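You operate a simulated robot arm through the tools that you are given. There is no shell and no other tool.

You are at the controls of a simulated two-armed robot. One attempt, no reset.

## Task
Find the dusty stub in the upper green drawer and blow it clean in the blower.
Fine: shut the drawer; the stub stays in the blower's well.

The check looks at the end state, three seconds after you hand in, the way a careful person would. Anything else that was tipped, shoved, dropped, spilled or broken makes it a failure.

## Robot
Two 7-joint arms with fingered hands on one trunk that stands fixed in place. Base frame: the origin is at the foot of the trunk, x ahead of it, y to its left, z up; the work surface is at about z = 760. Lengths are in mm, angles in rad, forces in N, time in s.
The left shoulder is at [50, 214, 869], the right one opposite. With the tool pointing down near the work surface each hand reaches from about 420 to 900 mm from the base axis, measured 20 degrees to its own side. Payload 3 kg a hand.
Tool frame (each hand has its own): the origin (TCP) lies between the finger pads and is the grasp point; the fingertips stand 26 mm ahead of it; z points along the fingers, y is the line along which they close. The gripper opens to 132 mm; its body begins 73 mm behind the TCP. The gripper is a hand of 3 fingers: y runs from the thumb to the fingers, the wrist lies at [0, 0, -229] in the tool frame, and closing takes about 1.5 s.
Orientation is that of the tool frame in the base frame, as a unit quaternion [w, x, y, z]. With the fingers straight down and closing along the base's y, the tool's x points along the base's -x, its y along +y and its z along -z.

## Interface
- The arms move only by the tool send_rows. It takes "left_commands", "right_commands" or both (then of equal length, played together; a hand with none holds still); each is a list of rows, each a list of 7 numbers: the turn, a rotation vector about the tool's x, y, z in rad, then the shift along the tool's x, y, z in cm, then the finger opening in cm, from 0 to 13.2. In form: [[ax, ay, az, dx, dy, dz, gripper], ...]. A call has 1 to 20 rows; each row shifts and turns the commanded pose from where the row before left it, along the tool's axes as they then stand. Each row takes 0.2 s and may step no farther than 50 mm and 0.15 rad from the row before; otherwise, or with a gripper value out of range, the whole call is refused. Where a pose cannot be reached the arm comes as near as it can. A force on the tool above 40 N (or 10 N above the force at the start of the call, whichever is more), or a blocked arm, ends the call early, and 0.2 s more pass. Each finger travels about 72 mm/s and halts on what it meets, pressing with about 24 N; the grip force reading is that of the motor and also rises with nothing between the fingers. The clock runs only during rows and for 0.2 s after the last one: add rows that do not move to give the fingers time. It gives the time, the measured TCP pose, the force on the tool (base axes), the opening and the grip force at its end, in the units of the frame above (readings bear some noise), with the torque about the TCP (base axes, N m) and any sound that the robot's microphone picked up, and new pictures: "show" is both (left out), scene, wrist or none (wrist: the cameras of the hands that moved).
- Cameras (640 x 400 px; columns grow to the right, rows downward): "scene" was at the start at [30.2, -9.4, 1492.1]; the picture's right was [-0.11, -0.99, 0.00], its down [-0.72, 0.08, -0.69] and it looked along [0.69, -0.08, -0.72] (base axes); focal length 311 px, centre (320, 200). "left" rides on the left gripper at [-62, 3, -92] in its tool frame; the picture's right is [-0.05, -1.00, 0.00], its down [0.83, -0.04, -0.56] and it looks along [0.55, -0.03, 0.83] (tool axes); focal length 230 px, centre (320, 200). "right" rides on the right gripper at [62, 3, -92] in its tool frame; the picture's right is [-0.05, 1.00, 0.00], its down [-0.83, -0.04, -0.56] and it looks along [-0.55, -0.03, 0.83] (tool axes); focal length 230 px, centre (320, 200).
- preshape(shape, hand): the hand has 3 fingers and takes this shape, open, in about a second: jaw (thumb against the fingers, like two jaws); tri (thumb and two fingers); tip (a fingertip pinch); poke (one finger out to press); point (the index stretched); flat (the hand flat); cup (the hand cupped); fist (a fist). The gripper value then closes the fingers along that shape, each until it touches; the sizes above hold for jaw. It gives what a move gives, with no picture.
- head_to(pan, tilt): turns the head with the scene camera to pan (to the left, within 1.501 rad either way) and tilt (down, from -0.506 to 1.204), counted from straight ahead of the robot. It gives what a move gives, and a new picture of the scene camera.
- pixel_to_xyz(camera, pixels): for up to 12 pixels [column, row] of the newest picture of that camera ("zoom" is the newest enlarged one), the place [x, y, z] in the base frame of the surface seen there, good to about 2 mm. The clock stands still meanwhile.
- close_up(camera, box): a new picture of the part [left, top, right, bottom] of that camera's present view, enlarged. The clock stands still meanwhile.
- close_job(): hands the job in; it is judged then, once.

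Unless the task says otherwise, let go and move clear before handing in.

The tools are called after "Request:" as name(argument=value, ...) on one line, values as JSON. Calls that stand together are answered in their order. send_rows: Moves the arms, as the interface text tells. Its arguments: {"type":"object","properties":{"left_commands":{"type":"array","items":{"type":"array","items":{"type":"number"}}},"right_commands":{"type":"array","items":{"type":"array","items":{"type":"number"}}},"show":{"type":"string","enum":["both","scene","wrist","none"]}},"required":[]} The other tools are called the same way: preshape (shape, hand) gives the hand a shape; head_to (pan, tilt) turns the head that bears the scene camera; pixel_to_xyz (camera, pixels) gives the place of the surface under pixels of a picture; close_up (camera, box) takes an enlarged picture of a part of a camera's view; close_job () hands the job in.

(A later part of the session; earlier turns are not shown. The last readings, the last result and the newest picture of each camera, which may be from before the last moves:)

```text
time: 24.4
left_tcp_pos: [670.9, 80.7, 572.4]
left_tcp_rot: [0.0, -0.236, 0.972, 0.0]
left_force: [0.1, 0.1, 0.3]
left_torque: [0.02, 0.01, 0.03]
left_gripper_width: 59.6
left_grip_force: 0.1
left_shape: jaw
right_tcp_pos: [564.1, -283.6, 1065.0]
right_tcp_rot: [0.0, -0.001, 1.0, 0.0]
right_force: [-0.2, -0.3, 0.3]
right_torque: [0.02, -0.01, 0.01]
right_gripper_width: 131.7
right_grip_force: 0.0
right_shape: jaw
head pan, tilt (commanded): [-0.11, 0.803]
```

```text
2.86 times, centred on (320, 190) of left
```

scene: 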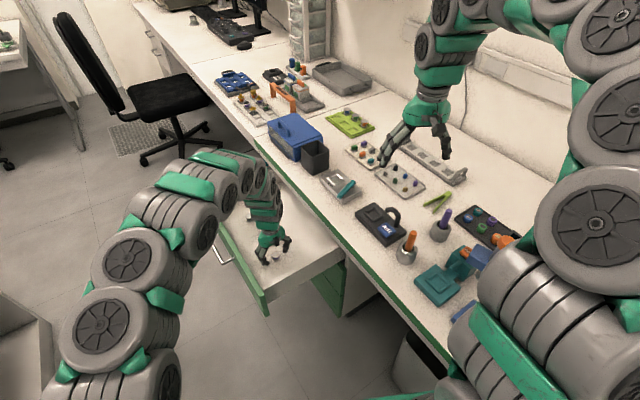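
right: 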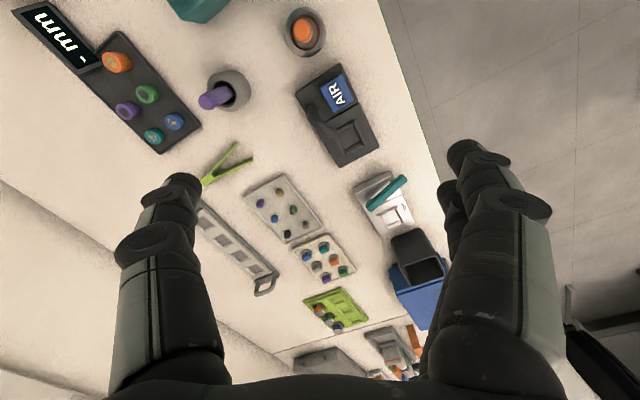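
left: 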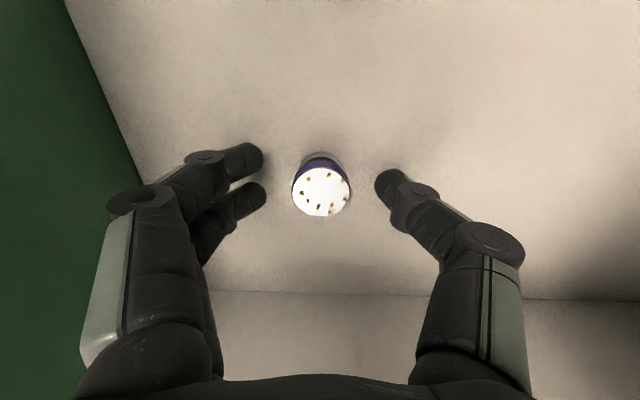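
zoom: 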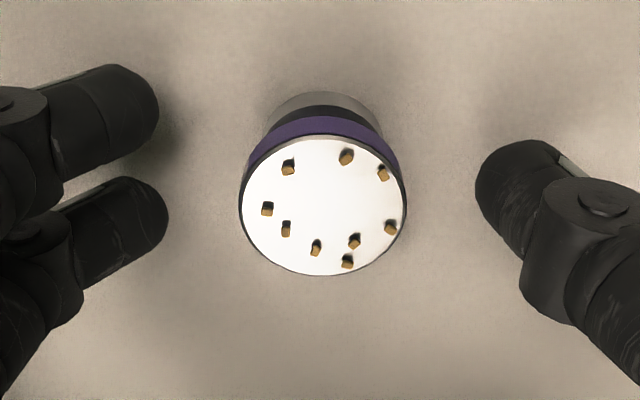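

The stub is centred between the fingers (disc centre near (321,192), as expected). I'll close on its head.

Request:
send_rows(left_commands=[[0, 0, 0, 0, 0, 0, 5], [0, 0, 0, 0, 0, 0, 4], [0, 0, 0, 0, 0, 0, 3], [0, 0, 0, 0, 0, 0, 2.2], [0, 0, 0, 0, 0, 0, 1.5], [0, 0, 0, 0, 0, 0, 1], [0, 0, 0, 0, 0, 0, 1], [0, 0, 0, 0, 0, 0, 1]], show="both")

Request:
close_up(camera="left", box=[220, 120, 420, 260])

```text
time: 26.2
left_tcp_pos: [670.2, 80.2, 572.3]
left_tcp_rot: [0.0, -0.235, 0.972, 0.0]
left_force: [1.0, 0.6, -0.7]
left_torque: [0.0, -0.01, -0.02]
left_gripper_width: 17.6
left_grip_force: 23.5
left_shape: jaw
right_tcp_pos: [563.1, -283.3, 1064.3]
right_tcp_rot: [-0.001, 0.0, 1.0, 0.0]
right_force: [-1.0, 0.1, 0.1]
right_torque: [0.0, 0.01, 0.02]
right_gripper_width: 132.0
right_grip_force: 0.1
right_shape: jaw
head pan, tilt (commanded): [-0.11, 0.803]
```

scene: 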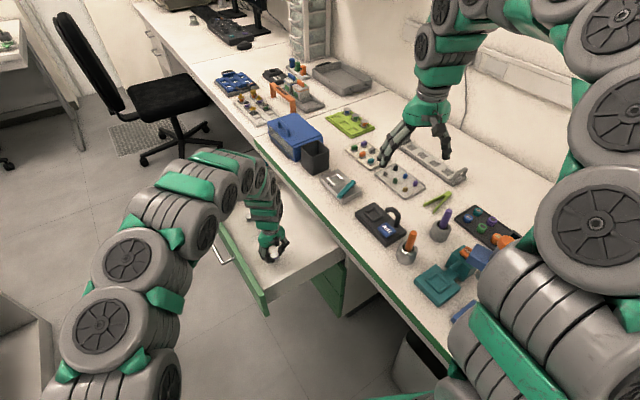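
left: 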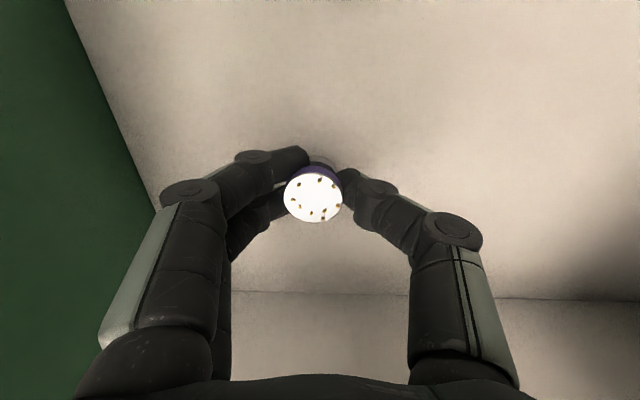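

```text
2.86 times, centred on (320, 190) of left
```

zoom: 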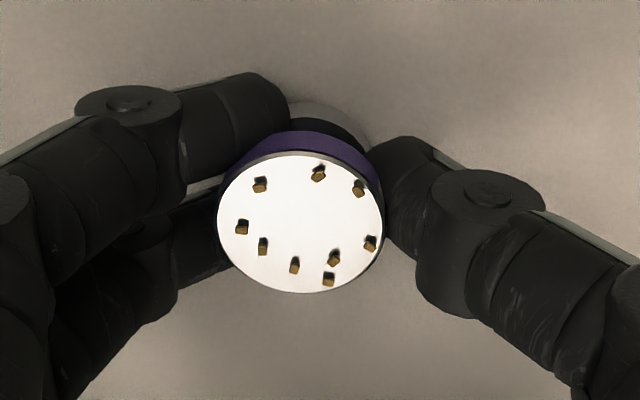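

The fingers have stopped at 17.6 mm, less than the 28 mm head, so the tips seem to be in the stub's neck, and the disc looks shifted and slightly tilted. I'll look at it from the scene camera before lifting.

Request:
close_up(camera="scene", box=[250, 225, 300, 275])

Request:
close_up(camera="left", box=[280, 140, 350, 230])

Request:
pixel_to_xyz(camera="zoom", pixels=[[320, 200], [280, 200], [360, 200], [320, 150], [320, 250]])

```text
8.00 times, centred on (275, 250) of scene
```

zoom: 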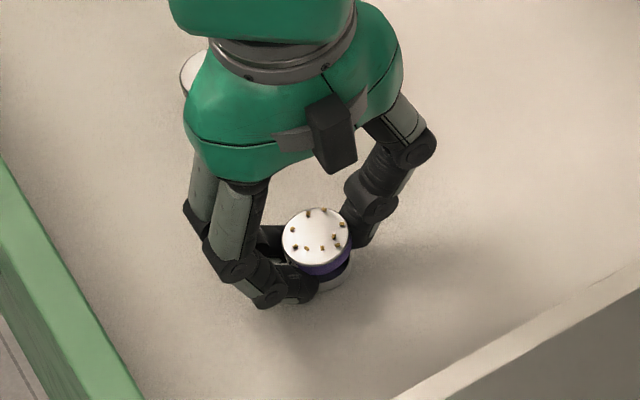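

```text
4.44 times, centred on (315, 185) of left
```

zoom: 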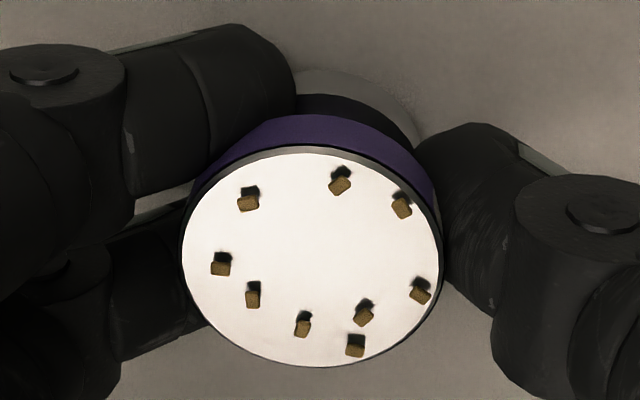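

```text
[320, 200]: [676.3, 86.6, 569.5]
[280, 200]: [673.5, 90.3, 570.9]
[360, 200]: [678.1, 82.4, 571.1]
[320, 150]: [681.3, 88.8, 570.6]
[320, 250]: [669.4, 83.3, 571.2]
```

The disc top now reads z≈570, so the tips have slipped under the head into the neck and lifted the stub about 6 mm, slightly tilted. That would leave the tips too low for the well's rim, so I'll lower it back to the floor, open, and regrip higher on the head.

Request:
send_rows(left_commands=[[0, 0, 0, 0, 0, 0.2, 1], [0, 0, 0, 0, 0, 0.2, 1], [0, 0, 0, 0, 0, 0.1, 1], [0, 0, 0, 0, 0, 0, 2.2], [0, 0, 0, 0, 0, 0, 3], [0, 0, 0, 0, 0, 0, 4], [0, 0, 0, 0, 0, 0, 5], [0, 0, 0, 0, 0, 0, 6], [0, 0, 0, 0, 0, 0, 6]], show="wrist")

Request:
close_up(camera="left", box=[220, 120, 420, 260])

Request:
close_up(camera="scene", box=[250, 225, 300, 275])

```text
time: 28.2
left_tcp_pos: [671.5, 78.8, 566.4]
left_tcp_rot: [0.0, -0.236, 0.972, 0.0]
left_force: [0.1, 0.8, 0.3]
left_torque: [-0.01, -0.01, 0.0]
left_gripper_width: 59.5
left_grip_force: 0.1
left_shape: jaw
right_tcp_pos: [562.8, -283.9, 1064.2]
right_tcp_rot: [0.0, 0.001, 1.0, 0.0]
right_force: [0.9, -0.1, 0.4]
right_torque: [0.04, 0.01, -0.01]
right_gripper_width: 131.9
right_grip_force: 0.1
right_shape: jaw
head pan, tilt (commanded): [-0.11, 0.803]
```

left: 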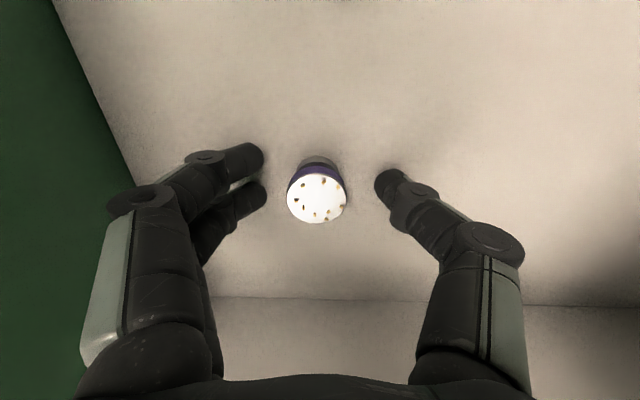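

```text
2.86 times, centred on (320, 190) of left
```

zoom: 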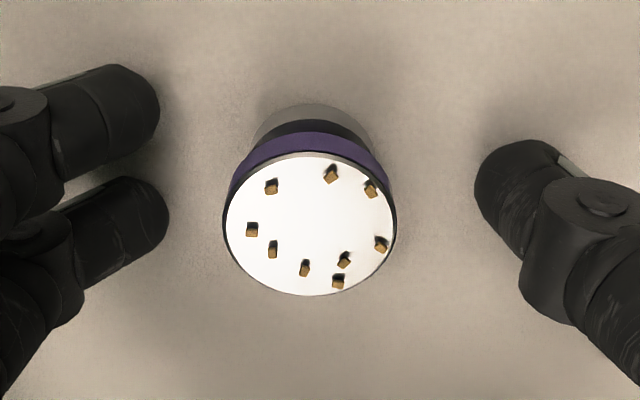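

```text
8.00 times, centred on (275, 250) of scene
```

zoom: 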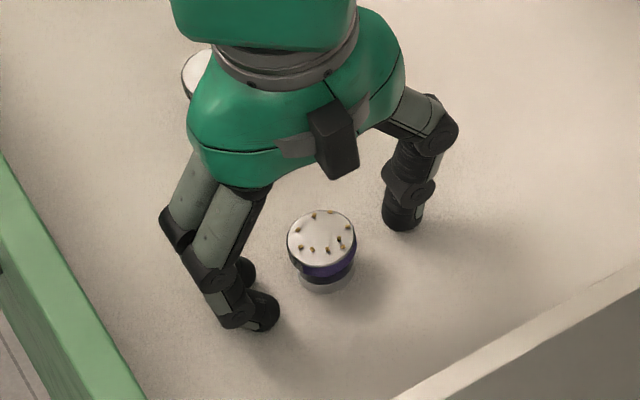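

The stub stands upright again, centred at about (316.5,199), so about 1.7 mm toward +y. I'll raise the hand 11 mm, shift 1.5 mm in y and close on the head's side.

Request:
send_rows(left_commands=[[0, 0, 0, 0, 0.15, -1.1, 6], [0, 0, 0, 0, 0, 0, 5], [0, 0, 0, 0, 0, 0, 4], [0, 0, 0, 0, 0, 0, 3.4], [0, 0, 0, 0, 0, 0, 3], [0, 0, 0, 0, 0, 0, 2.6], [0, 0, 0, 0, 0, 0, 2.2], [0, 0, 0, 0, 0, 0, 1.8], [0, 0, 0, 0, 0, 0, 1.8]], show="wrist")

Request:
close_up(camera="left", box=[220, 120, 420, 260])

Request:
close_up(camera="scene", box=[250, 225, 300, 275])

```text
time: 30.2
left_tcp_pos: [671.9, 80.7, 578.0]
left_tcp_rot: [0.0, -0.237, 0.972, 0.001]
left_force: [0.0, 0.0, -0.1]
left_torque: [-0.01, -0.05, -0.03]
left_gripper_width: 20.2
left_grip_force: 24.1
left_shape: jaw
right_tcp_pos: [562.7, -283.3, 1065.7]
right_tcp_rot: [0.0, 0.0, 1.0, 0.0]
right_force: [0.3, 0.1, -0.2]
right_torque: [-0.01, -0.03, 0.02]
right_gripper_width: 132.0
right_grip_force: 0.0
right_shape: jaw
head pan, tilt (commanded): [-0.11, 0.803]
```

left: 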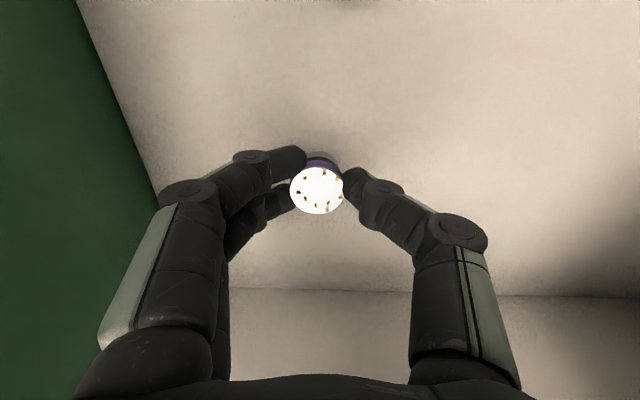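

```text
2.86 times, centred on (320, 190) of left
```

zoom: 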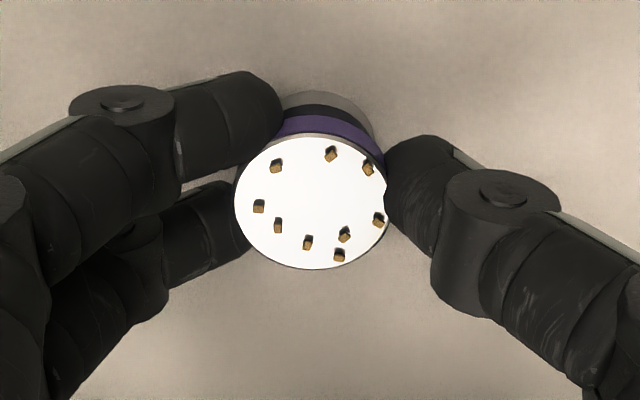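

```text
8.00 times, centred on (275, 250) of scene
```

zoom: 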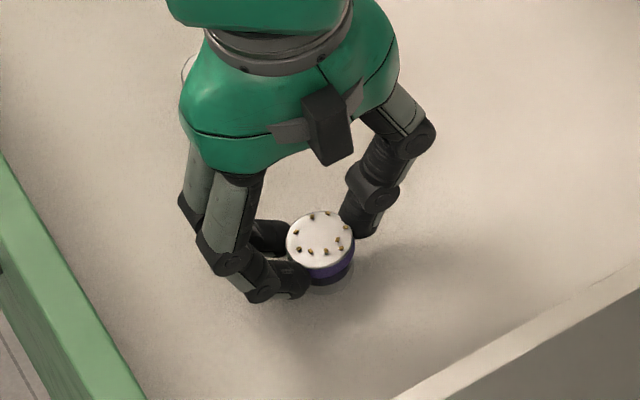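

The width of 20.2 mm fits two fingers and the thumb around the 28 mm head, and the stub looks level. I'll lift 15 mm and check that it holds.

Request:
send_rows(left_commands=[[0, 0, 0, 0, 0, 0, 1.5], [0, 0, 0, 0, 0, -0.4, 1.5], [0, 0, 0, 0, 0, -0.5, 1.5], [0, 0, 0, 0, 0, -0.6, 1.5], [0, 0, 0, 0, 0, 0, 1.5]], show="wrist")

Request:
close_up(camera="left", box=[220, 120, 420, 260])

Request:
close_up(camera="scene", box=[250, 225, 300, 275])

```text
time: 31.4
left_tcp_pos: [671.4, 80.5, 592.4]
left_tcp_rot: [-0.001, -0.237, 0.972, 0.0]
left_force: [-1.1, 0.0, -0.8]
left_torque: [0.02, 0.05, -0.01]
left_gripper_width: 20.2
left_grip_force: 23.5
left_shape: jaw
right_tcp_pos: [563.2, -283.7, 1064.1]
right_tcp_rot: [0.0, 0.0, 1.0, -0.001]
right_force: [0.1, 0.2, 0.0]
right_torque: [0.01, -0.01, 0.02]
right_gripper_width: 132.0
right_grip_force: 0.0
right_shape: jaw
head pan, tilt (commanded): [-0.11, 0.803]
```

left: 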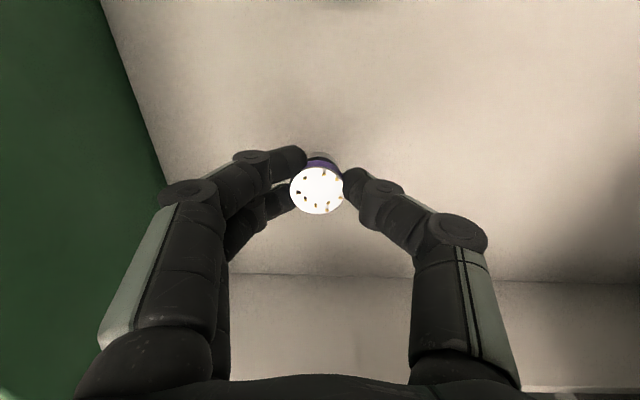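

```text
2.86 times, centred on (320, 190) of left
```

zoom: 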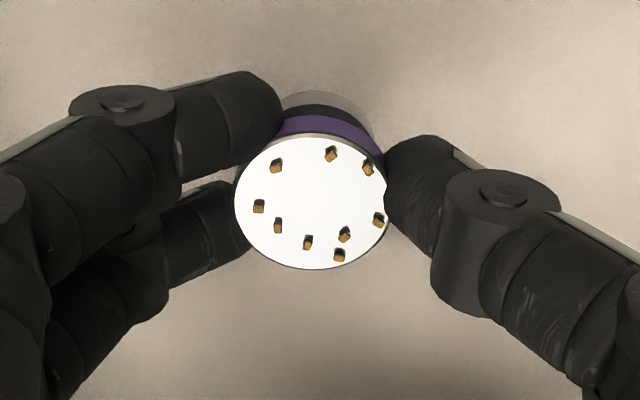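

```text
8.00 times, centred on (275, 250) of scene
```

zoom: 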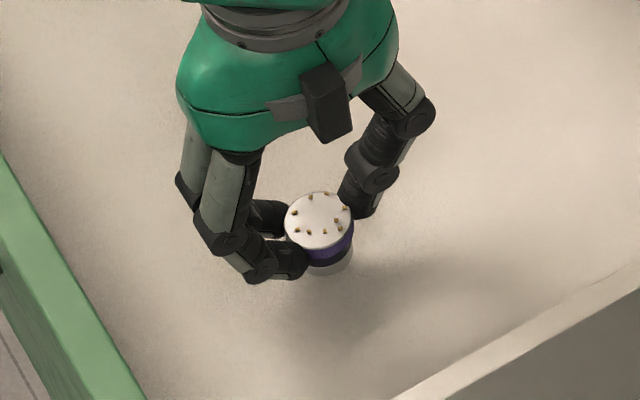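

The stub stayed put in the grip (same place in the wrist view) and is off the floor. Before carrying it, I'll measure the well more precisely using the right wrist camera and the scene camera.

Request:
close_up(camera="right", box=[325, 115, 385, 165])

Request:
pixel_to_xyz(camera="zoom", pixels=[[320, 200], [250, 200], [390, 200], [320, 130], [320, 270], [200, 100], [440, 300], [500, 200], [150, 250], [300, 350], [400, 100], [320, 240]])

Request:
close_up(camera="scene", box=[355, 200, 395, 225])

```text
8.00 times, centred on (355, 140) of right
```

zoom: 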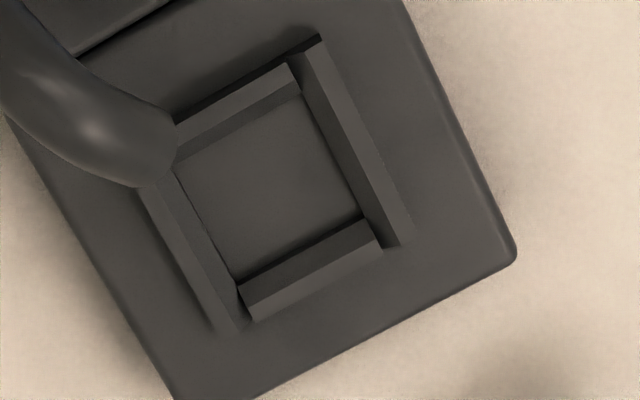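

```text
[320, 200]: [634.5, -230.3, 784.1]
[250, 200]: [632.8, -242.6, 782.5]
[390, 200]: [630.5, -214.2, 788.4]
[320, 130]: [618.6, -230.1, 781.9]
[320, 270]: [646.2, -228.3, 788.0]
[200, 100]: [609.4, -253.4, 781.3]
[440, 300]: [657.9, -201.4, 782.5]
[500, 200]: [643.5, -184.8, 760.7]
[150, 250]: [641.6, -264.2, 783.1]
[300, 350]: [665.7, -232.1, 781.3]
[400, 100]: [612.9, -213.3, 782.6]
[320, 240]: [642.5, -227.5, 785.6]
```

```text
16.00 times, centred on (375, 212) of scene
```

zoom: 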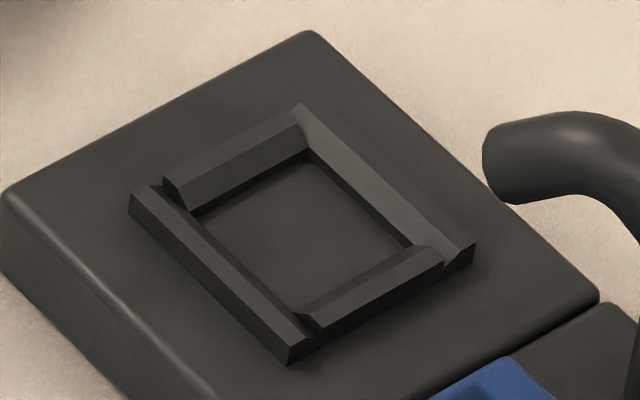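

The well is a square frame of four bars with inward bevels on the platform. I'll measure its inner corners and outer corners from this zoom.

Request:
pixel_to_xyz(camera="zoom", pixels=[[205, 212], [308, 162], [408, 243], [302, 300], [305, 230], [132, 200], [298, 106], [474, 245], [290, 350], [235, 165], [380, 195], [215, 270]])

Request:
pixel_to_xyz(camera="zoom", pixels=[[380, 290], [500, 160], [520, 150], [600, 150], [560, 115], [490, 190], [310, 35], [20, 195]])

```text
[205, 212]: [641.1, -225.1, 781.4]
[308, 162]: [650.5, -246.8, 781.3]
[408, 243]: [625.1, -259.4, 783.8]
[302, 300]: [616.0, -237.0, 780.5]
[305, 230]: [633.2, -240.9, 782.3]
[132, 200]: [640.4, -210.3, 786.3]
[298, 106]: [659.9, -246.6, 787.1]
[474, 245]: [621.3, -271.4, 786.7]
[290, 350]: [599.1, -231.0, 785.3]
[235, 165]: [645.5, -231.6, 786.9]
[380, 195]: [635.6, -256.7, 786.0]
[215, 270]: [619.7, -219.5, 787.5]
```

```text
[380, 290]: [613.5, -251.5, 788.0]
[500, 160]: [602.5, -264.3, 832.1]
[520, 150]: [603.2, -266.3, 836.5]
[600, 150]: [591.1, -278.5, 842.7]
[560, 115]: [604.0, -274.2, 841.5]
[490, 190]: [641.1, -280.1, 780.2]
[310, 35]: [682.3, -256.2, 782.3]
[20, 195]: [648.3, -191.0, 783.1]
```

The well's inner floor is centred near (630.7, -239.4, 781.5), about 30 mm square, with frame tops at about 788. The nozzle tip is near (603,-265, 832), on the key side. I'll lift the stub clear of the drawer to z≈900, then look right to find free space for parking the right arm.

Request:
send_rows(left_commands=[[0, 0, 0, 0, 0, -2, 1.5], [0, 0, 0, 0, 0, -3.5, 1.5], [0, 0, 0, 0, 0, -3.5, 1.5], [0, 0, 0, 0, 0, -3.5, 1.5], [0, 0, 0, 0, 0, -3.5, 1.5], [0, 0, 0, 0, 0, -3.5, 1.5], [0, 0, 0, 0, 0, -3.5, 1.5], [0, 0, 0, 0, 0, -3.5, 1.5], [0, 0, 0, 0, 0, -3, 1.5], [0, 0, 0, 0, 0, -2, 1.5]], show="wrist")

Request:
head_to(pan=-0.75, tilt=0.75)

```text
time: 33.6
left_tcp_pos: [671.5, 81.7, 906.4]
left_tcp_rot: [0.001, -0.236, 0.972, -0.001]
left_force: [0.9, 0.2, 0.2]
left_torque: [0.01, -0.03, -0.05]
left_gripper_width: 20.3
left_grip_force: 24.2
left_shape: jaw
right_tcp_pos: [563.4, -282.1, 1065.3]
right_tcp_rot: [0.0, -0.001, 1.0, 0.0]
right_force: [0.0, -0.5, 0.3]
right_torque: [0.03, 0.02, 0.0]
right_gripper_width: 131.9
right_grip_force: 0.1
right_shape: jaw
head pan, tilt (commanded): [-0.11, 0.803]
```

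left: 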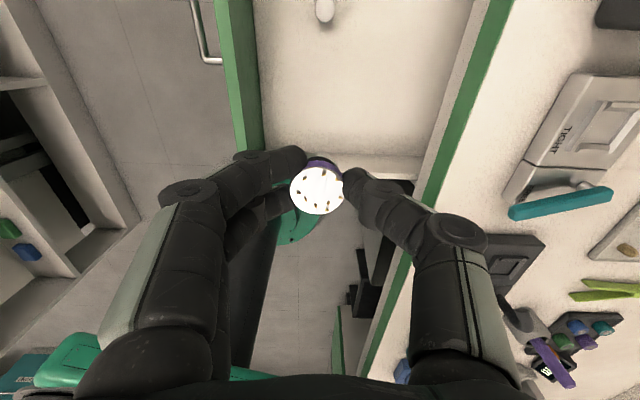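

```text
time: 34.6
left_tcp_pos: [671.8, 82.4, 906.5]
left_tcp_rot: [0.0, -0.236, 0.972, 0.0]
left_force: [-0.1, -0.2, -0.2]
left_torque: [0.03, -0.01, -0.01]
left_gripper_width: 20.1
left_grip_force: 23.9
left_shape: jaw
right_tcp_pos: [562.7, -283.5, 1065.5]
right_tcp_rot: [0.0, 0.001, 1.0, 0.0]
right_force: [-0.5, 0.2, -0.8]
right_torque: [-0.03, 0.03, 0.02]
right_gripper_width: 132.1
right_grip_force: 0.1
right_shape: jaw
head pan, tilt (commanded): [-0.75, 0.75]
```

scene: 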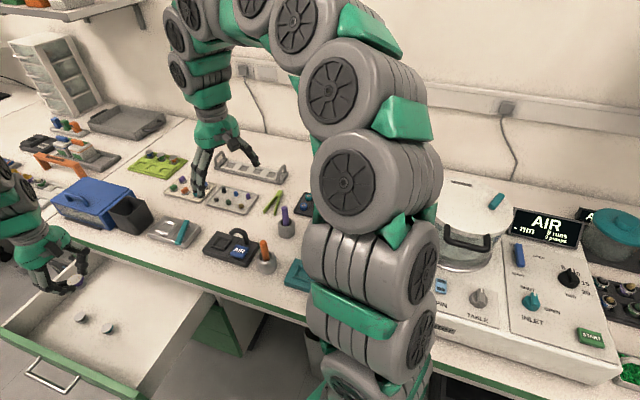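

The right arm stands between the camera and the coater-like machine, and its hand hangs right above the blower. I'll measure the machine's position to choose a safe parking place for the right hand.

Request:
pixel_to_xyz(camera="scene", pixels=[[470, 190], [548, 225], [490, 290], [462, 245], [600, 240], [285, 225], [264, 245], [300, 275], [238, 235], [120, 210], [520, 115], [580, 370]])

Request:
close_up(camera="scene", box=[0, 210, 120, 300])

Request:
close_up(camera="scene", box=[190, 170, 350, 300])

```text
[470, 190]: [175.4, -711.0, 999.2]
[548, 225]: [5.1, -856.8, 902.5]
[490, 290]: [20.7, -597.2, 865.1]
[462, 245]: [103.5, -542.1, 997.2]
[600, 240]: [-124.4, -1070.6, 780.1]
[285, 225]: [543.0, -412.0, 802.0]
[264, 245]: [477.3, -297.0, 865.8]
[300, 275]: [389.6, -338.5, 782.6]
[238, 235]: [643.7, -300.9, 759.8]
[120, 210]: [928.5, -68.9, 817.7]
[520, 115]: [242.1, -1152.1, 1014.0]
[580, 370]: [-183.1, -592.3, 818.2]
```

```text
4.44 times, centred on (60, 255) of scene
```

zoom: 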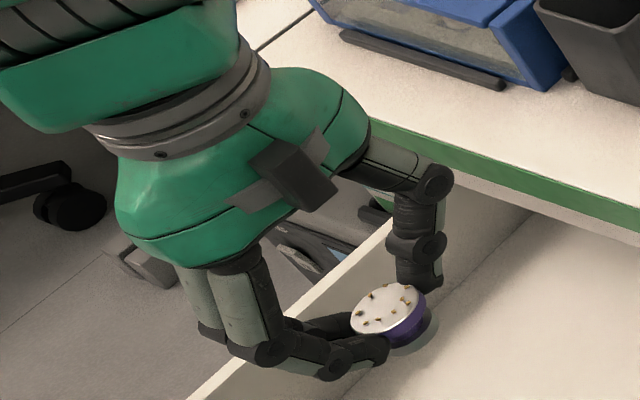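

```text
3.08 times, centred on (270, 235) of scene
```

zoom: 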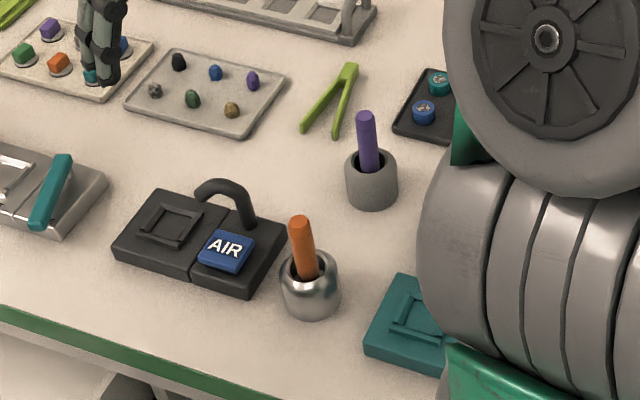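

The stub still sits well in the left hand. The machine's top is at z≈1000 for x<250, so I'll park the right hand up and to the right at about (500,-563,1115), away from the blower.

Request:
send_rows(right_commands=[[0, 0, 0, 0, 0, -2.5, 13.2], [0, 0, 0, 0, 0, -2.5, 13.2], [0, 0, 0, 0.8, -3.5, 0, 13.2], [0, 0, 0, 0.8, -3.5, 0, 13.2], [0, 0, 0, 0.8, -3.5, 0, 13.2], [0, 0, 0, 0.8, -3.5, 0, 13.2], [0, 0, 0, 0.8, -3.5, 0, 13.2], [0, 0, 0, 0.8, -3.5, 0, 13.2], [0, 0, 0, 0.8, -3.5, 0, 13.2], [0, 0, 0, 0.8, -3.5, 0, 13.2]], show="both")

Request:
head_to(pan=-0.4, tilt=0.8)

```text
time: 36.8
left_tcp_pos: [671.0, 82.1, 906.9]
left_tcp_rot: [0.0, -0.236, 0.972, 0.0]
left_force: [-0.4, 0.1, -0.7]
left_torque: [0.02, -0.01, 0.01]
left_gripper_width: 20.2
left_grip_force: 24.3
left_shape: jaw
right_tcp_pos: [499.1, -562.3, 1114.4]
right_tcp_rot: [0.0, 0.0, 1.0, 0.0]
right_force: [-0.1, 0.7, 0.0]
right_torque: [0.0, 0.0, 0.01]
right_gripper_width: 131.9
right_grip_force: 0.0
right_shape: jaw
head pan, tilt (commanded): [-0.75, 0.75]
```

scene: 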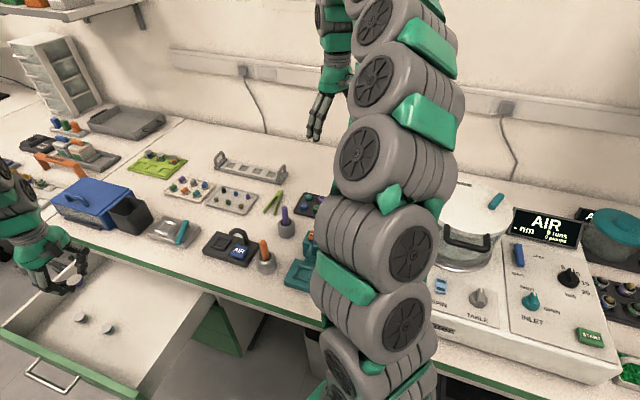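
right: 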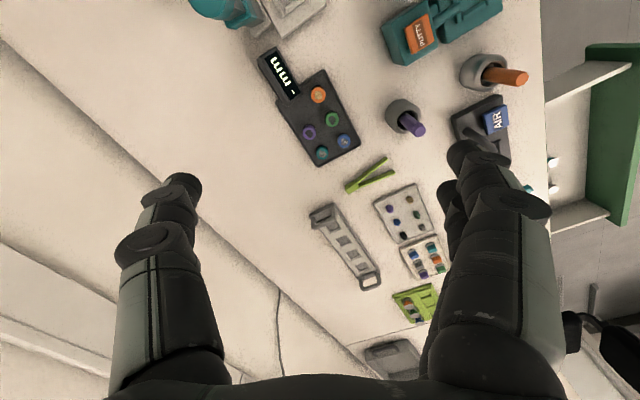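

```text
time: 37.7
left_tcp_pos: [670.2, 81.0, 906.7]
left_tcp_rot: [0.0, -0.237, 0.972, 0.0]
left_force: [-0.2, 0.4, -0.3]
left_torque: [0.0, 0.04, 0.01]
left_gripper_width: 20.3
left_grip_force: 24.0
left_shape: jaw
right_tcp_pos: [499.5, -562.0, 1114.1]
right_tcp_rot: [0.0, 0.0, 1.0, 0.0]
right_force: [0.0, 0.1, 0.2]
right_torque: [-0.02, 0.01, -0.01]
right_gripper_width: 131.7
right_grip_force: 0.0
right_shape: jaw
head pan, tilt (commanded): [-0.4, 0.799]
```

scene: 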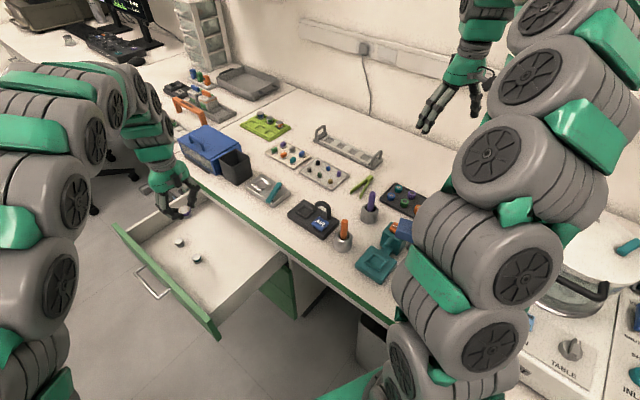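

The right arm is clear. I'll carry the stub toward the blower in two stages at z≈920, above every object on the way.

Request:
send_rows(left_commands=[[0, 0, 0, 1.0, -1.4, -0.3, 1.5], [0, 0, 0, 1.9, -2.8, -0.3, 1.5], [0, 0, 0, 1.9, -2.8, -0.3, 1.5], [0, 0, 0, 1.9, -2.8, -0.3, 1.5], [0, 0, 0, 1.9, -2.8, -0.3, 1.5], [0, 0, 0, 1.0, -1.4, 0, 1.5]], show="both")

```text
time: 39.1
left_tcp_pos: [650.5, -86.7, 922.4]
left_tcp_rot: [0.0, -0.236, 0.972, 0.001]
left_force: [-0.6, 0.1, -0.2]
left_torque: [-0.03, -0.02, -0.01]
left_gripper_width: 20.2
left_grip_force: 23.8
left_shape: jaw
right_tcp_pos: [499.7, -564.1, 1112.6]
right_tcp_rot: [0.0, 0.0, 1.0, 0.0]
right_force: [0.2, 0.9, 0.1]
right_torque: [0.02, 0.01, -0.03]
right_gripper_width: 131.9
right_grip_force: 0.2
right_shape: jaw
head pan, tilt (commanded): [-0.4, 0.799]
```

scene: 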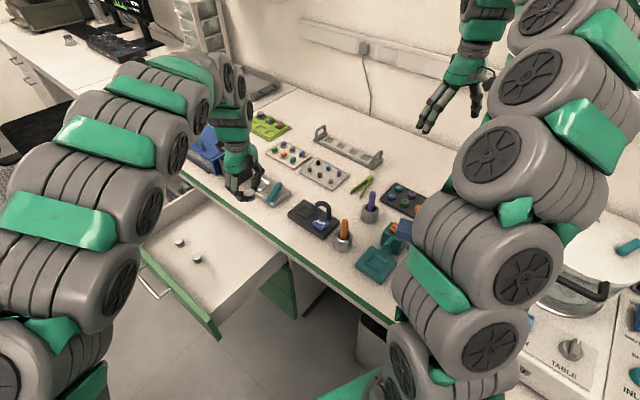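
left: 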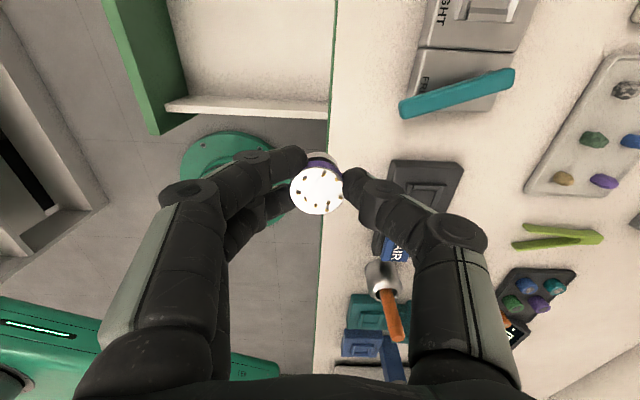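

Everything is clear and the stub is steady in the grip. I'll continue to directly above the well.

Request:
send_rows(left_commands=[[0, 0, 0, 0.9, -1.4, 0, 1.5], [0, 0, 0, 1.7, -2.6, 0, 1.5], [0, 0, 0, 1.7, -2.6, 0, 1.5], [0, 0, 0, 1.7, -2.6, 0, 1.5], [0, 0, 0, 1.6, -2.4, 0, 1.5], [0, 0, 0, 0.9, -1.2, 0, 1.5], [0, 0, 0, 0, 0, 0, 1.5]], show="both")

Request:
close_up(camera="scene", box=[240, 150, 360, 250])

Request:
close_up(camera="left", box=[220, 120, 420, 260])

```text
time: 40.7
left_tcp_pos: [633.3, -240.8, 923.5]
left_tcp_rot: [0.0, -0.235, 0.972, 0.0]
left_force: [0.9, 0.7, -0.1]
left_torque: [-0.01, -0.03, 0.0]
left_gripper_width: 20.1
left_grip_force: 23.7
left_shape: jaw
right_tcp_pos: [499.2, -563.5, 1114.7]
right_tcp_rot: [0.001, 0.0, 1.0, 0.0]
right_force: [-0.8, -0.2, 0.1]
right_torque: [-0.03, 0.0, 0.0]
right_gripper_width: 132.0
right_grip_force: 0.0
right_shape: jaw
head pan, tilt (commanded): [-0.4, 0.799]
```

scene: 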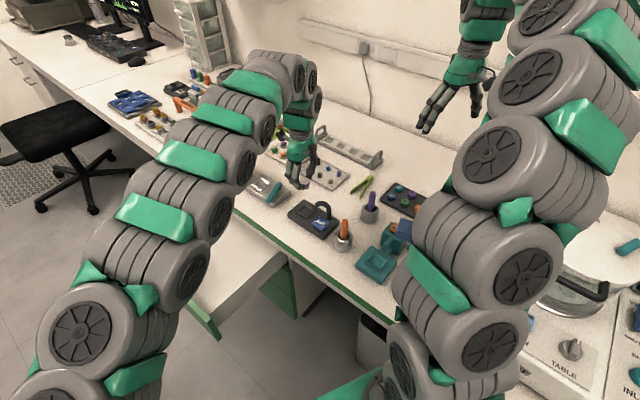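
left: 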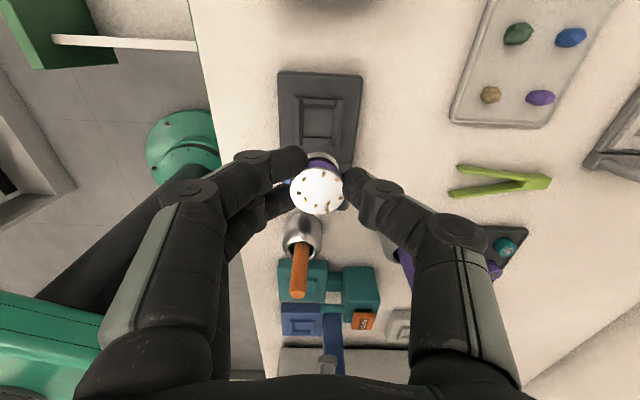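

```text
4.00 times, centred on (300, 200) of scene
```

zoom: 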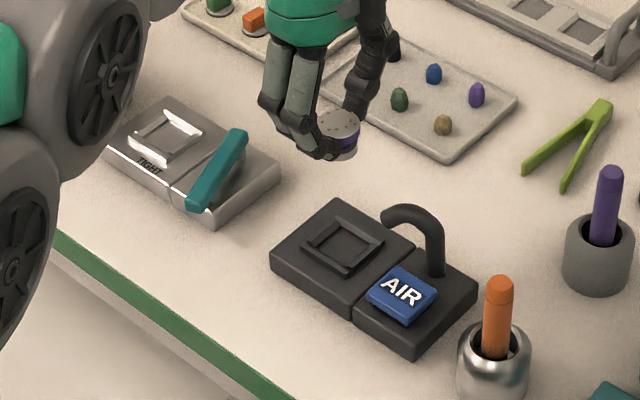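

```text
2.86 times, centred on (320, 190) of left
```

zoom: 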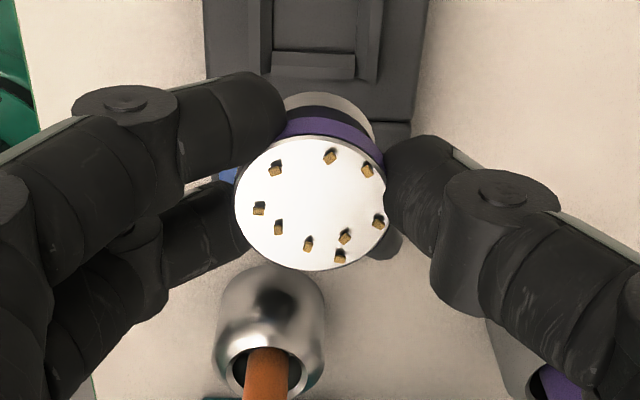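

I'm above the well. I'll measure the held disc from the wrist camera to line it up with the well's centre.

Request:
pixel_to_xyz(camera="zoom", pixels=[[312, 203], [240, 203], [380, 203], [312, 140], [312, 266], [325, 115], [325, 98], [310, 65]])

Request:
close_up(camera="scene", box=[285, 160, 325, 195])

Request:
pixel_to_xyz(camera="zoom", pixels=[[320, 200], [330, 180], [300, 200], [340, 200], [360, 180], [300, 220]])

```text
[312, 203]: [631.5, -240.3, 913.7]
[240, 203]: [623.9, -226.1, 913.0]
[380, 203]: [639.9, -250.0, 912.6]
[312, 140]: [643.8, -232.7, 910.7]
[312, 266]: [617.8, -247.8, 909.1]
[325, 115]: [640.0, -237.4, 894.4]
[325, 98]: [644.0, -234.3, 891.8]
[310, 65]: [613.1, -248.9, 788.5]
```

```text
11.43 times, centred on (305, 178) of scene
```

zoom: 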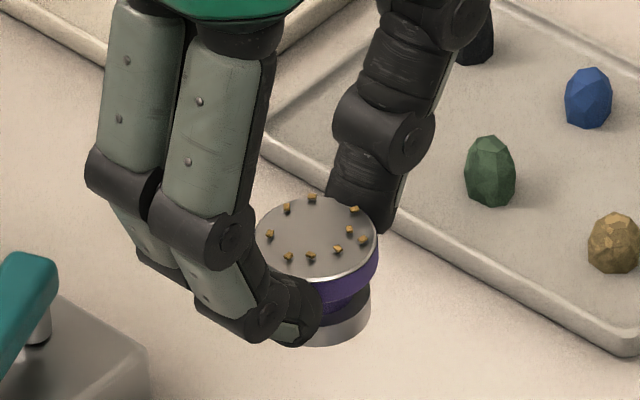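

```text
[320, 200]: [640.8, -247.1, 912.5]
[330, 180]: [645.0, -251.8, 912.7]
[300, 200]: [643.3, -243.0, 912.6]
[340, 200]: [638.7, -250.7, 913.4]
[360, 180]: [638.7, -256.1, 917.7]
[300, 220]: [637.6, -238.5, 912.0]
```

Both cameras put the held disc at about (631,-239.5, 912), within about 1 mm of the well's centre. The base leans slightly to -n, so I'll shift 1.5 mm in y and descend 95 mm to just above the frame.

Request:
send_rows(left_commands=[[0, 0, 0, 0, 0.15, 2, 1.5], [0, 0, 0, 0, 0, 2.5, 1.5], [0, 0, 0, 0, 0, 2, 1.5], [0, 0, 0, 0, 0, 1.5, 1.5], [0, 0, 0, 0, 0, 1, 1.5], [0, 0, 0, 0, 0, 0.5, 1.5], [0, 0, 0, 0, 0, 0, 1.5]], show="both")

Request:
close_up(camera="scene", box=[280, 180, 340, 235])

Request:
close_up(camera="left", box=[220, 100, 420, 240])

```text
time: 42.3
left_tcp_pos: [633.4, -239.1, 828.8]
left_tcp_rot: [0.001, -0.236, 0.972, 0.0]
left_force: [-0.7, 0.0, -0.2]
left_torque: [0.01, -0.03, 0.04]
left_gripper_width: 19.9
left_grip_force: 23.5
left_shape: jaw
right_tcp_pos: [499.4, -563.7, 1112.7]
right_tcp_rot: [0.0, 0.0, 1.0, 0.0]
right_force: [0.1, 0.2, 0.4]
right_torque: [0.03, 0.01, 0.01]
right_gripper_width: 131.8
right_grip_force: 0.0
right_shape: jaw
head pan, tilt (commanded): [-0.4, 0.799]
```

scene: 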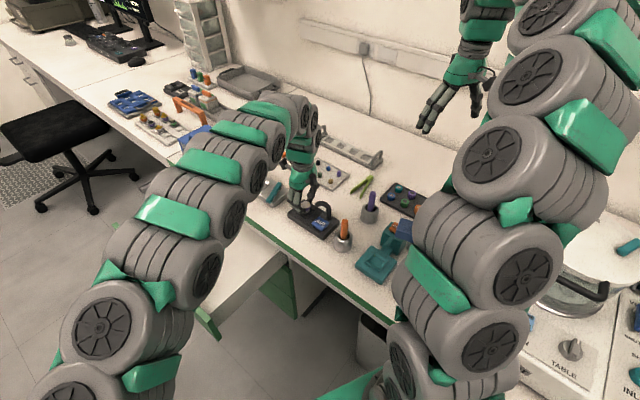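
left: 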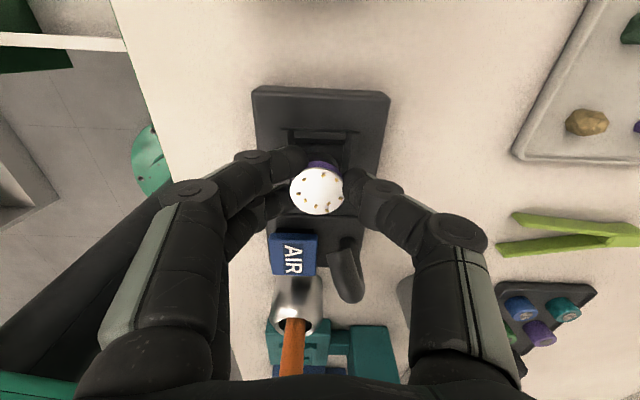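

```text
7.27 times, centred on (310, 208) of scene
```

zoom: 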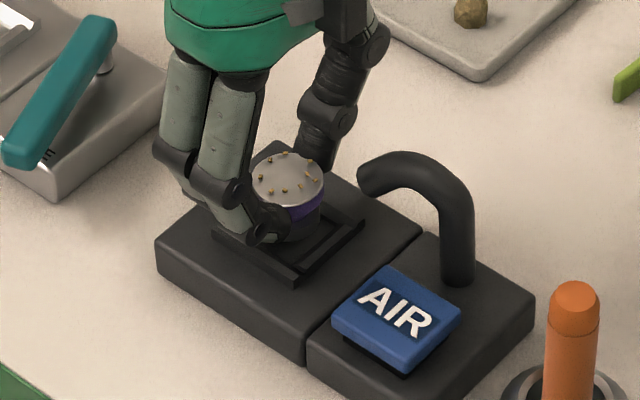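

```text
2.86 times, centred on (320, 170) of left
```

zoom: 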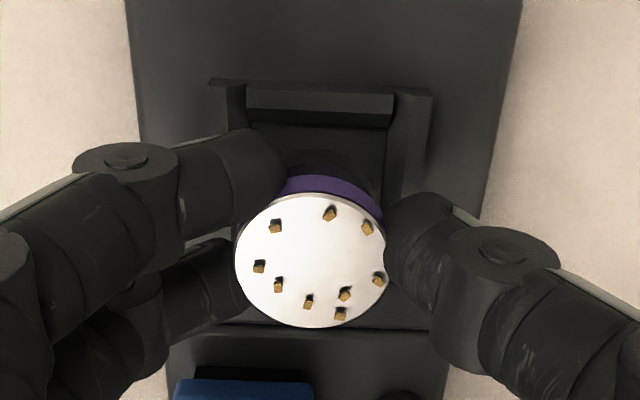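

The stub's base is about 8 mm above the well floor, just over the frame. I'll check the disc against the frame once more before the final descent.

Request:
pixel_to_xyz(camera="zoom", pixels=[[312, 262], [242, 262], [312, 200], [312, 323], [225, 100], [410, 110], [320, 100], [230, 330], [310, 118], [400, 300], [320, 140], [375, 150]])

Request:
close_up(camera="scene", box=[285, 190, 325, 215])

Request:
pixel_to_xyz(camera="zoom", pixels=[[250, 160], [215, 160], [330, 165], [270, 125], [270, 200], [320, 220], [320, 250], [330, 280], [400, 290], [300, 340], [280, 160]])

```text
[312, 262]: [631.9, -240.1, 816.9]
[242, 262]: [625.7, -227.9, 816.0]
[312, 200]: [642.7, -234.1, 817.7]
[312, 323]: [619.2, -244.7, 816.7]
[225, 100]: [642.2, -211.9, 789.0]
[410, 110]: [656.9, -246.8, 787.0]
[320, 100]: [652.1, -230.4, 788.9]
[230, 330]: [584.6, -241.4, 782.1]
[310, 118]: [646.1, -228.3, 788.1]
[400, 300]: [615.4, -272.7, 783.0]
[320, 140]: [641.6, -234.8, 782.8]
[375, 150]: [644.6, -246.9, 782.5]
```

```text
16.00 times, centred on (305, 202) of scene
```

zoom: 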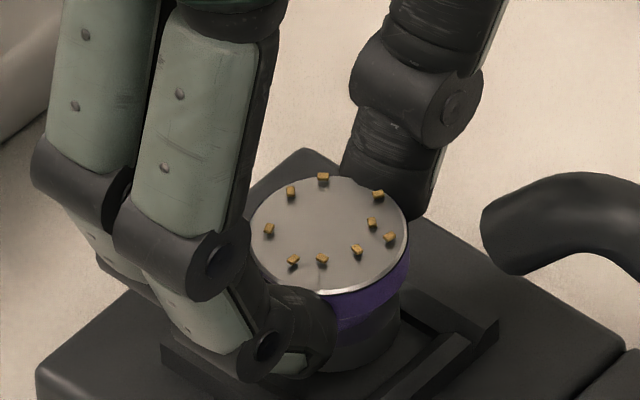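

```text
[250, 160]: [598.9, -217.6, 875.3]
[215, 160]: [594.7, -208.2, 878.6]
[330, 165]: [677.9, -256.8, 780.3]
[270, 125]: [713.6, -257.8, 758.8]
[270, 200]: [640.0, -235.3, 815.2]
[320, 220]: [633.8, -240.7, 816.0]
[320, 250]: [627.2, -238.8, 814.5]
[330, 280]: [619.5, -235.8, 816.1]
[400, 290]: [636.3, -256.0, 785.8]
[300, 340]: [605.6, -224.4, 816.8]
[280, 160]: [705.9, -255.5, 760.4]
```

The disc centre reads (631,-239.5), right over the well. I'll lower the last 8 mm in small steps, watching the force.

Request:
send_rows(left_commands=[[0, 0, 0, 0, 0, 0.2, 1.5], [0, 0, 0, 0, 0, 0.2, 1.5], [0, 0, 0, 0, 0, 0.15, 1.5], [0, 0, 0, 0, 0, 0.15, 1.5], [0, 0, 0, 0, 0, 0, 1.5]], show="none")

Request:
close_up(camera="scene", box=[285, 190, 325, 215])

Request:
close_up(camera="left", box=[220, 100, 420, 240])

```text
time: 43.5
left_tcp_pos: [634.6, -239.0, 821.2]
left_tcp_rot: [0.0, -0.236, 0.972, 0.0]
left_force: [-0.2, -0.2, -0.6]
left_torque: [-0.03, -0.01, 0.03]
left_gripper_width: 19.9
left_grip_force: 23.9
left_shape: jaw
right_tcp_pos: [498.6, -562.4, 1114.0]
right_tcp_rot: [0.001, 0.0, 1.0, 0.0]
right_force: [-0.2, 0.2, -0.1]
right_torque: [-0.02, 0.01, 0.02]
right_gripper_width: 132.0
right_grip_force: 0.2
right_shape: jaw
head pan, tilt (commanded): [-0.4, 0.799]
```

```text
16.00 times, centred on (305, 202) of scene
```

zoom: 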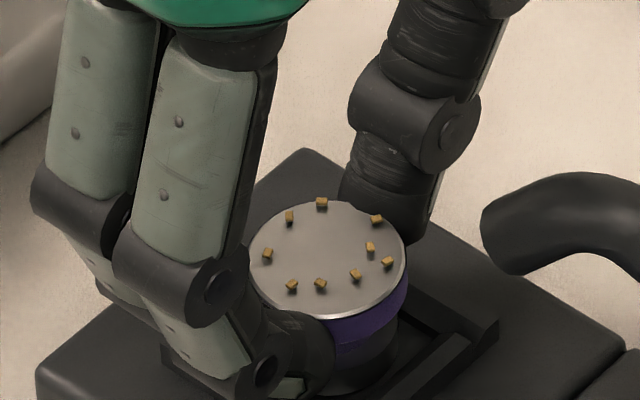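

```text
2.86 times, centred on (320, 170) of left
```

zoom: 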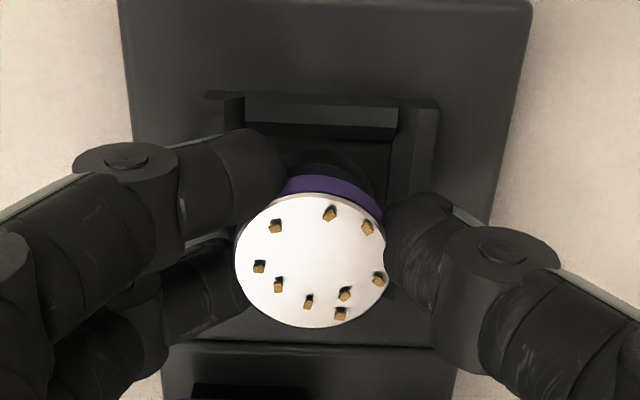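

No contact force yet, and the stub still appears upright and centred. I'll check its top height, then continue down by 1–2 mm.

Request:
pixel_to_xyz(camera="zoom", pixels=[[312, 262], [300, 280], [330, 250], [312, 300], [280, 240]])

Request:
pixel_to_xyz(camera="zoom", pixels=[[312, 200], [312, 323], [242, 262], [330, 110], [300, 130], [400, 150]])

Request:
send_rows(left_commands=[[0, 0, 0, 0, 0, 0.1, 1.5], [0, 0, 0, 0, 0, 0, 1.5]], show="none")

```text
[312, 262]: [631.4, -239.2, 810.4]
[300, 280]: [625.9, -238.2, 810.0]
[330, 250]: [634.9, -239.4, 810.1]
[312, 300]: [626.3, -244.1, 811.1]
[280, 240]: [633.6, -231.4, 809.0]
```

```text
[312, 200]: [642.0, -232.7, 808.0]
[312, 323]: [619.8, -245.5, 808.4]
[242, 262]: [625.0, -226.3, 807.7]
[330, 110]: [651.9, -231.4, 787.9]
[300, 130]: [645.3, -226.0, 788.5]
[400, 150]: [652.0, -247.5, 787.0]
```

```text
time: 44.1
left_tcp_pos: [634.6, -238.7, 819.9]
left_tcp_rot: [0.0, -0.236, 0.972, 0.0]
left_force: [0.1, 0.9, -0.9]
left_torque: [0.0, -0.01, -0.02]
left_gripper_width: 20.1
left_grip_force: 23.4
left_shape: jaw
right_tcp_pos: [498.5, -562.1, 1113.6]
right_tcp_rot: [0.0, -0.001, 1.0, 0.0]
right_force: [0.4, -0.5, 0.7]
right_torque: [-0.02, 0.0, -0.01]
right_gripper_width: 131.8
right_grip_force: 0.0
right_shape: jaw
head pan, tilt (commanded): [-0.4, 0.799]
```

The top is now at about 808 and there is still no contact force. I'll lower 1 mm more at a time.

Request:
send_rows(left_commands=[[0, 0, 0, 0, 0, 0.1, 1.5], [0, 0, 0, 0, 0, 0, 1.5]], show="none")

Request:
close_up(camera="scene", box=[285, 190, 325, 215])

```text
time: 44.7
left_tcp_pos: [633.5, -238.9, 818.8]
left_tcp_rot: [-0.001, -0.235, 0.972, 0.0]
left_force: [0.0, 1.3, 4.1]
left_torque: [0.02, 0.05, -0.01]
left_gripper_width: 20.3
left_grip_force: 24.2
left_shape: jaw
right_tcp_pos: [498.2, -563.2, 1113.9]
right_tcp_rot: [0.0, 0.0, 1.0, 0.0]
right_force: [0.0, -0.1, 0.2]
right_torque: [-0.01, 0.01, -0.05]
right_gripper_width: 131.6
right_grip_force: 0.1
right_shape: jaw
head pan, tilt (commanded): [-0.4, 0.799]
```

```text
16.00 times, centred on (305, 202) of scene
```

zoom: 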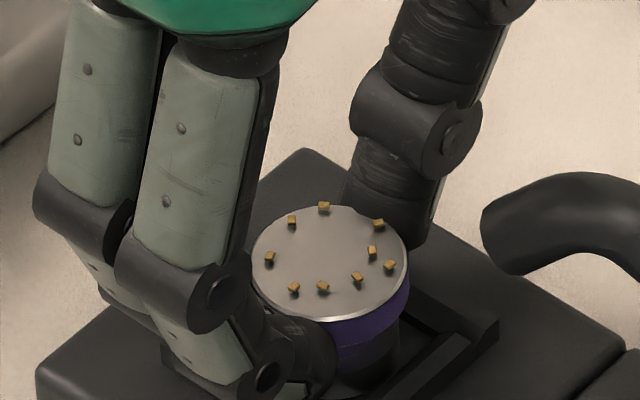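

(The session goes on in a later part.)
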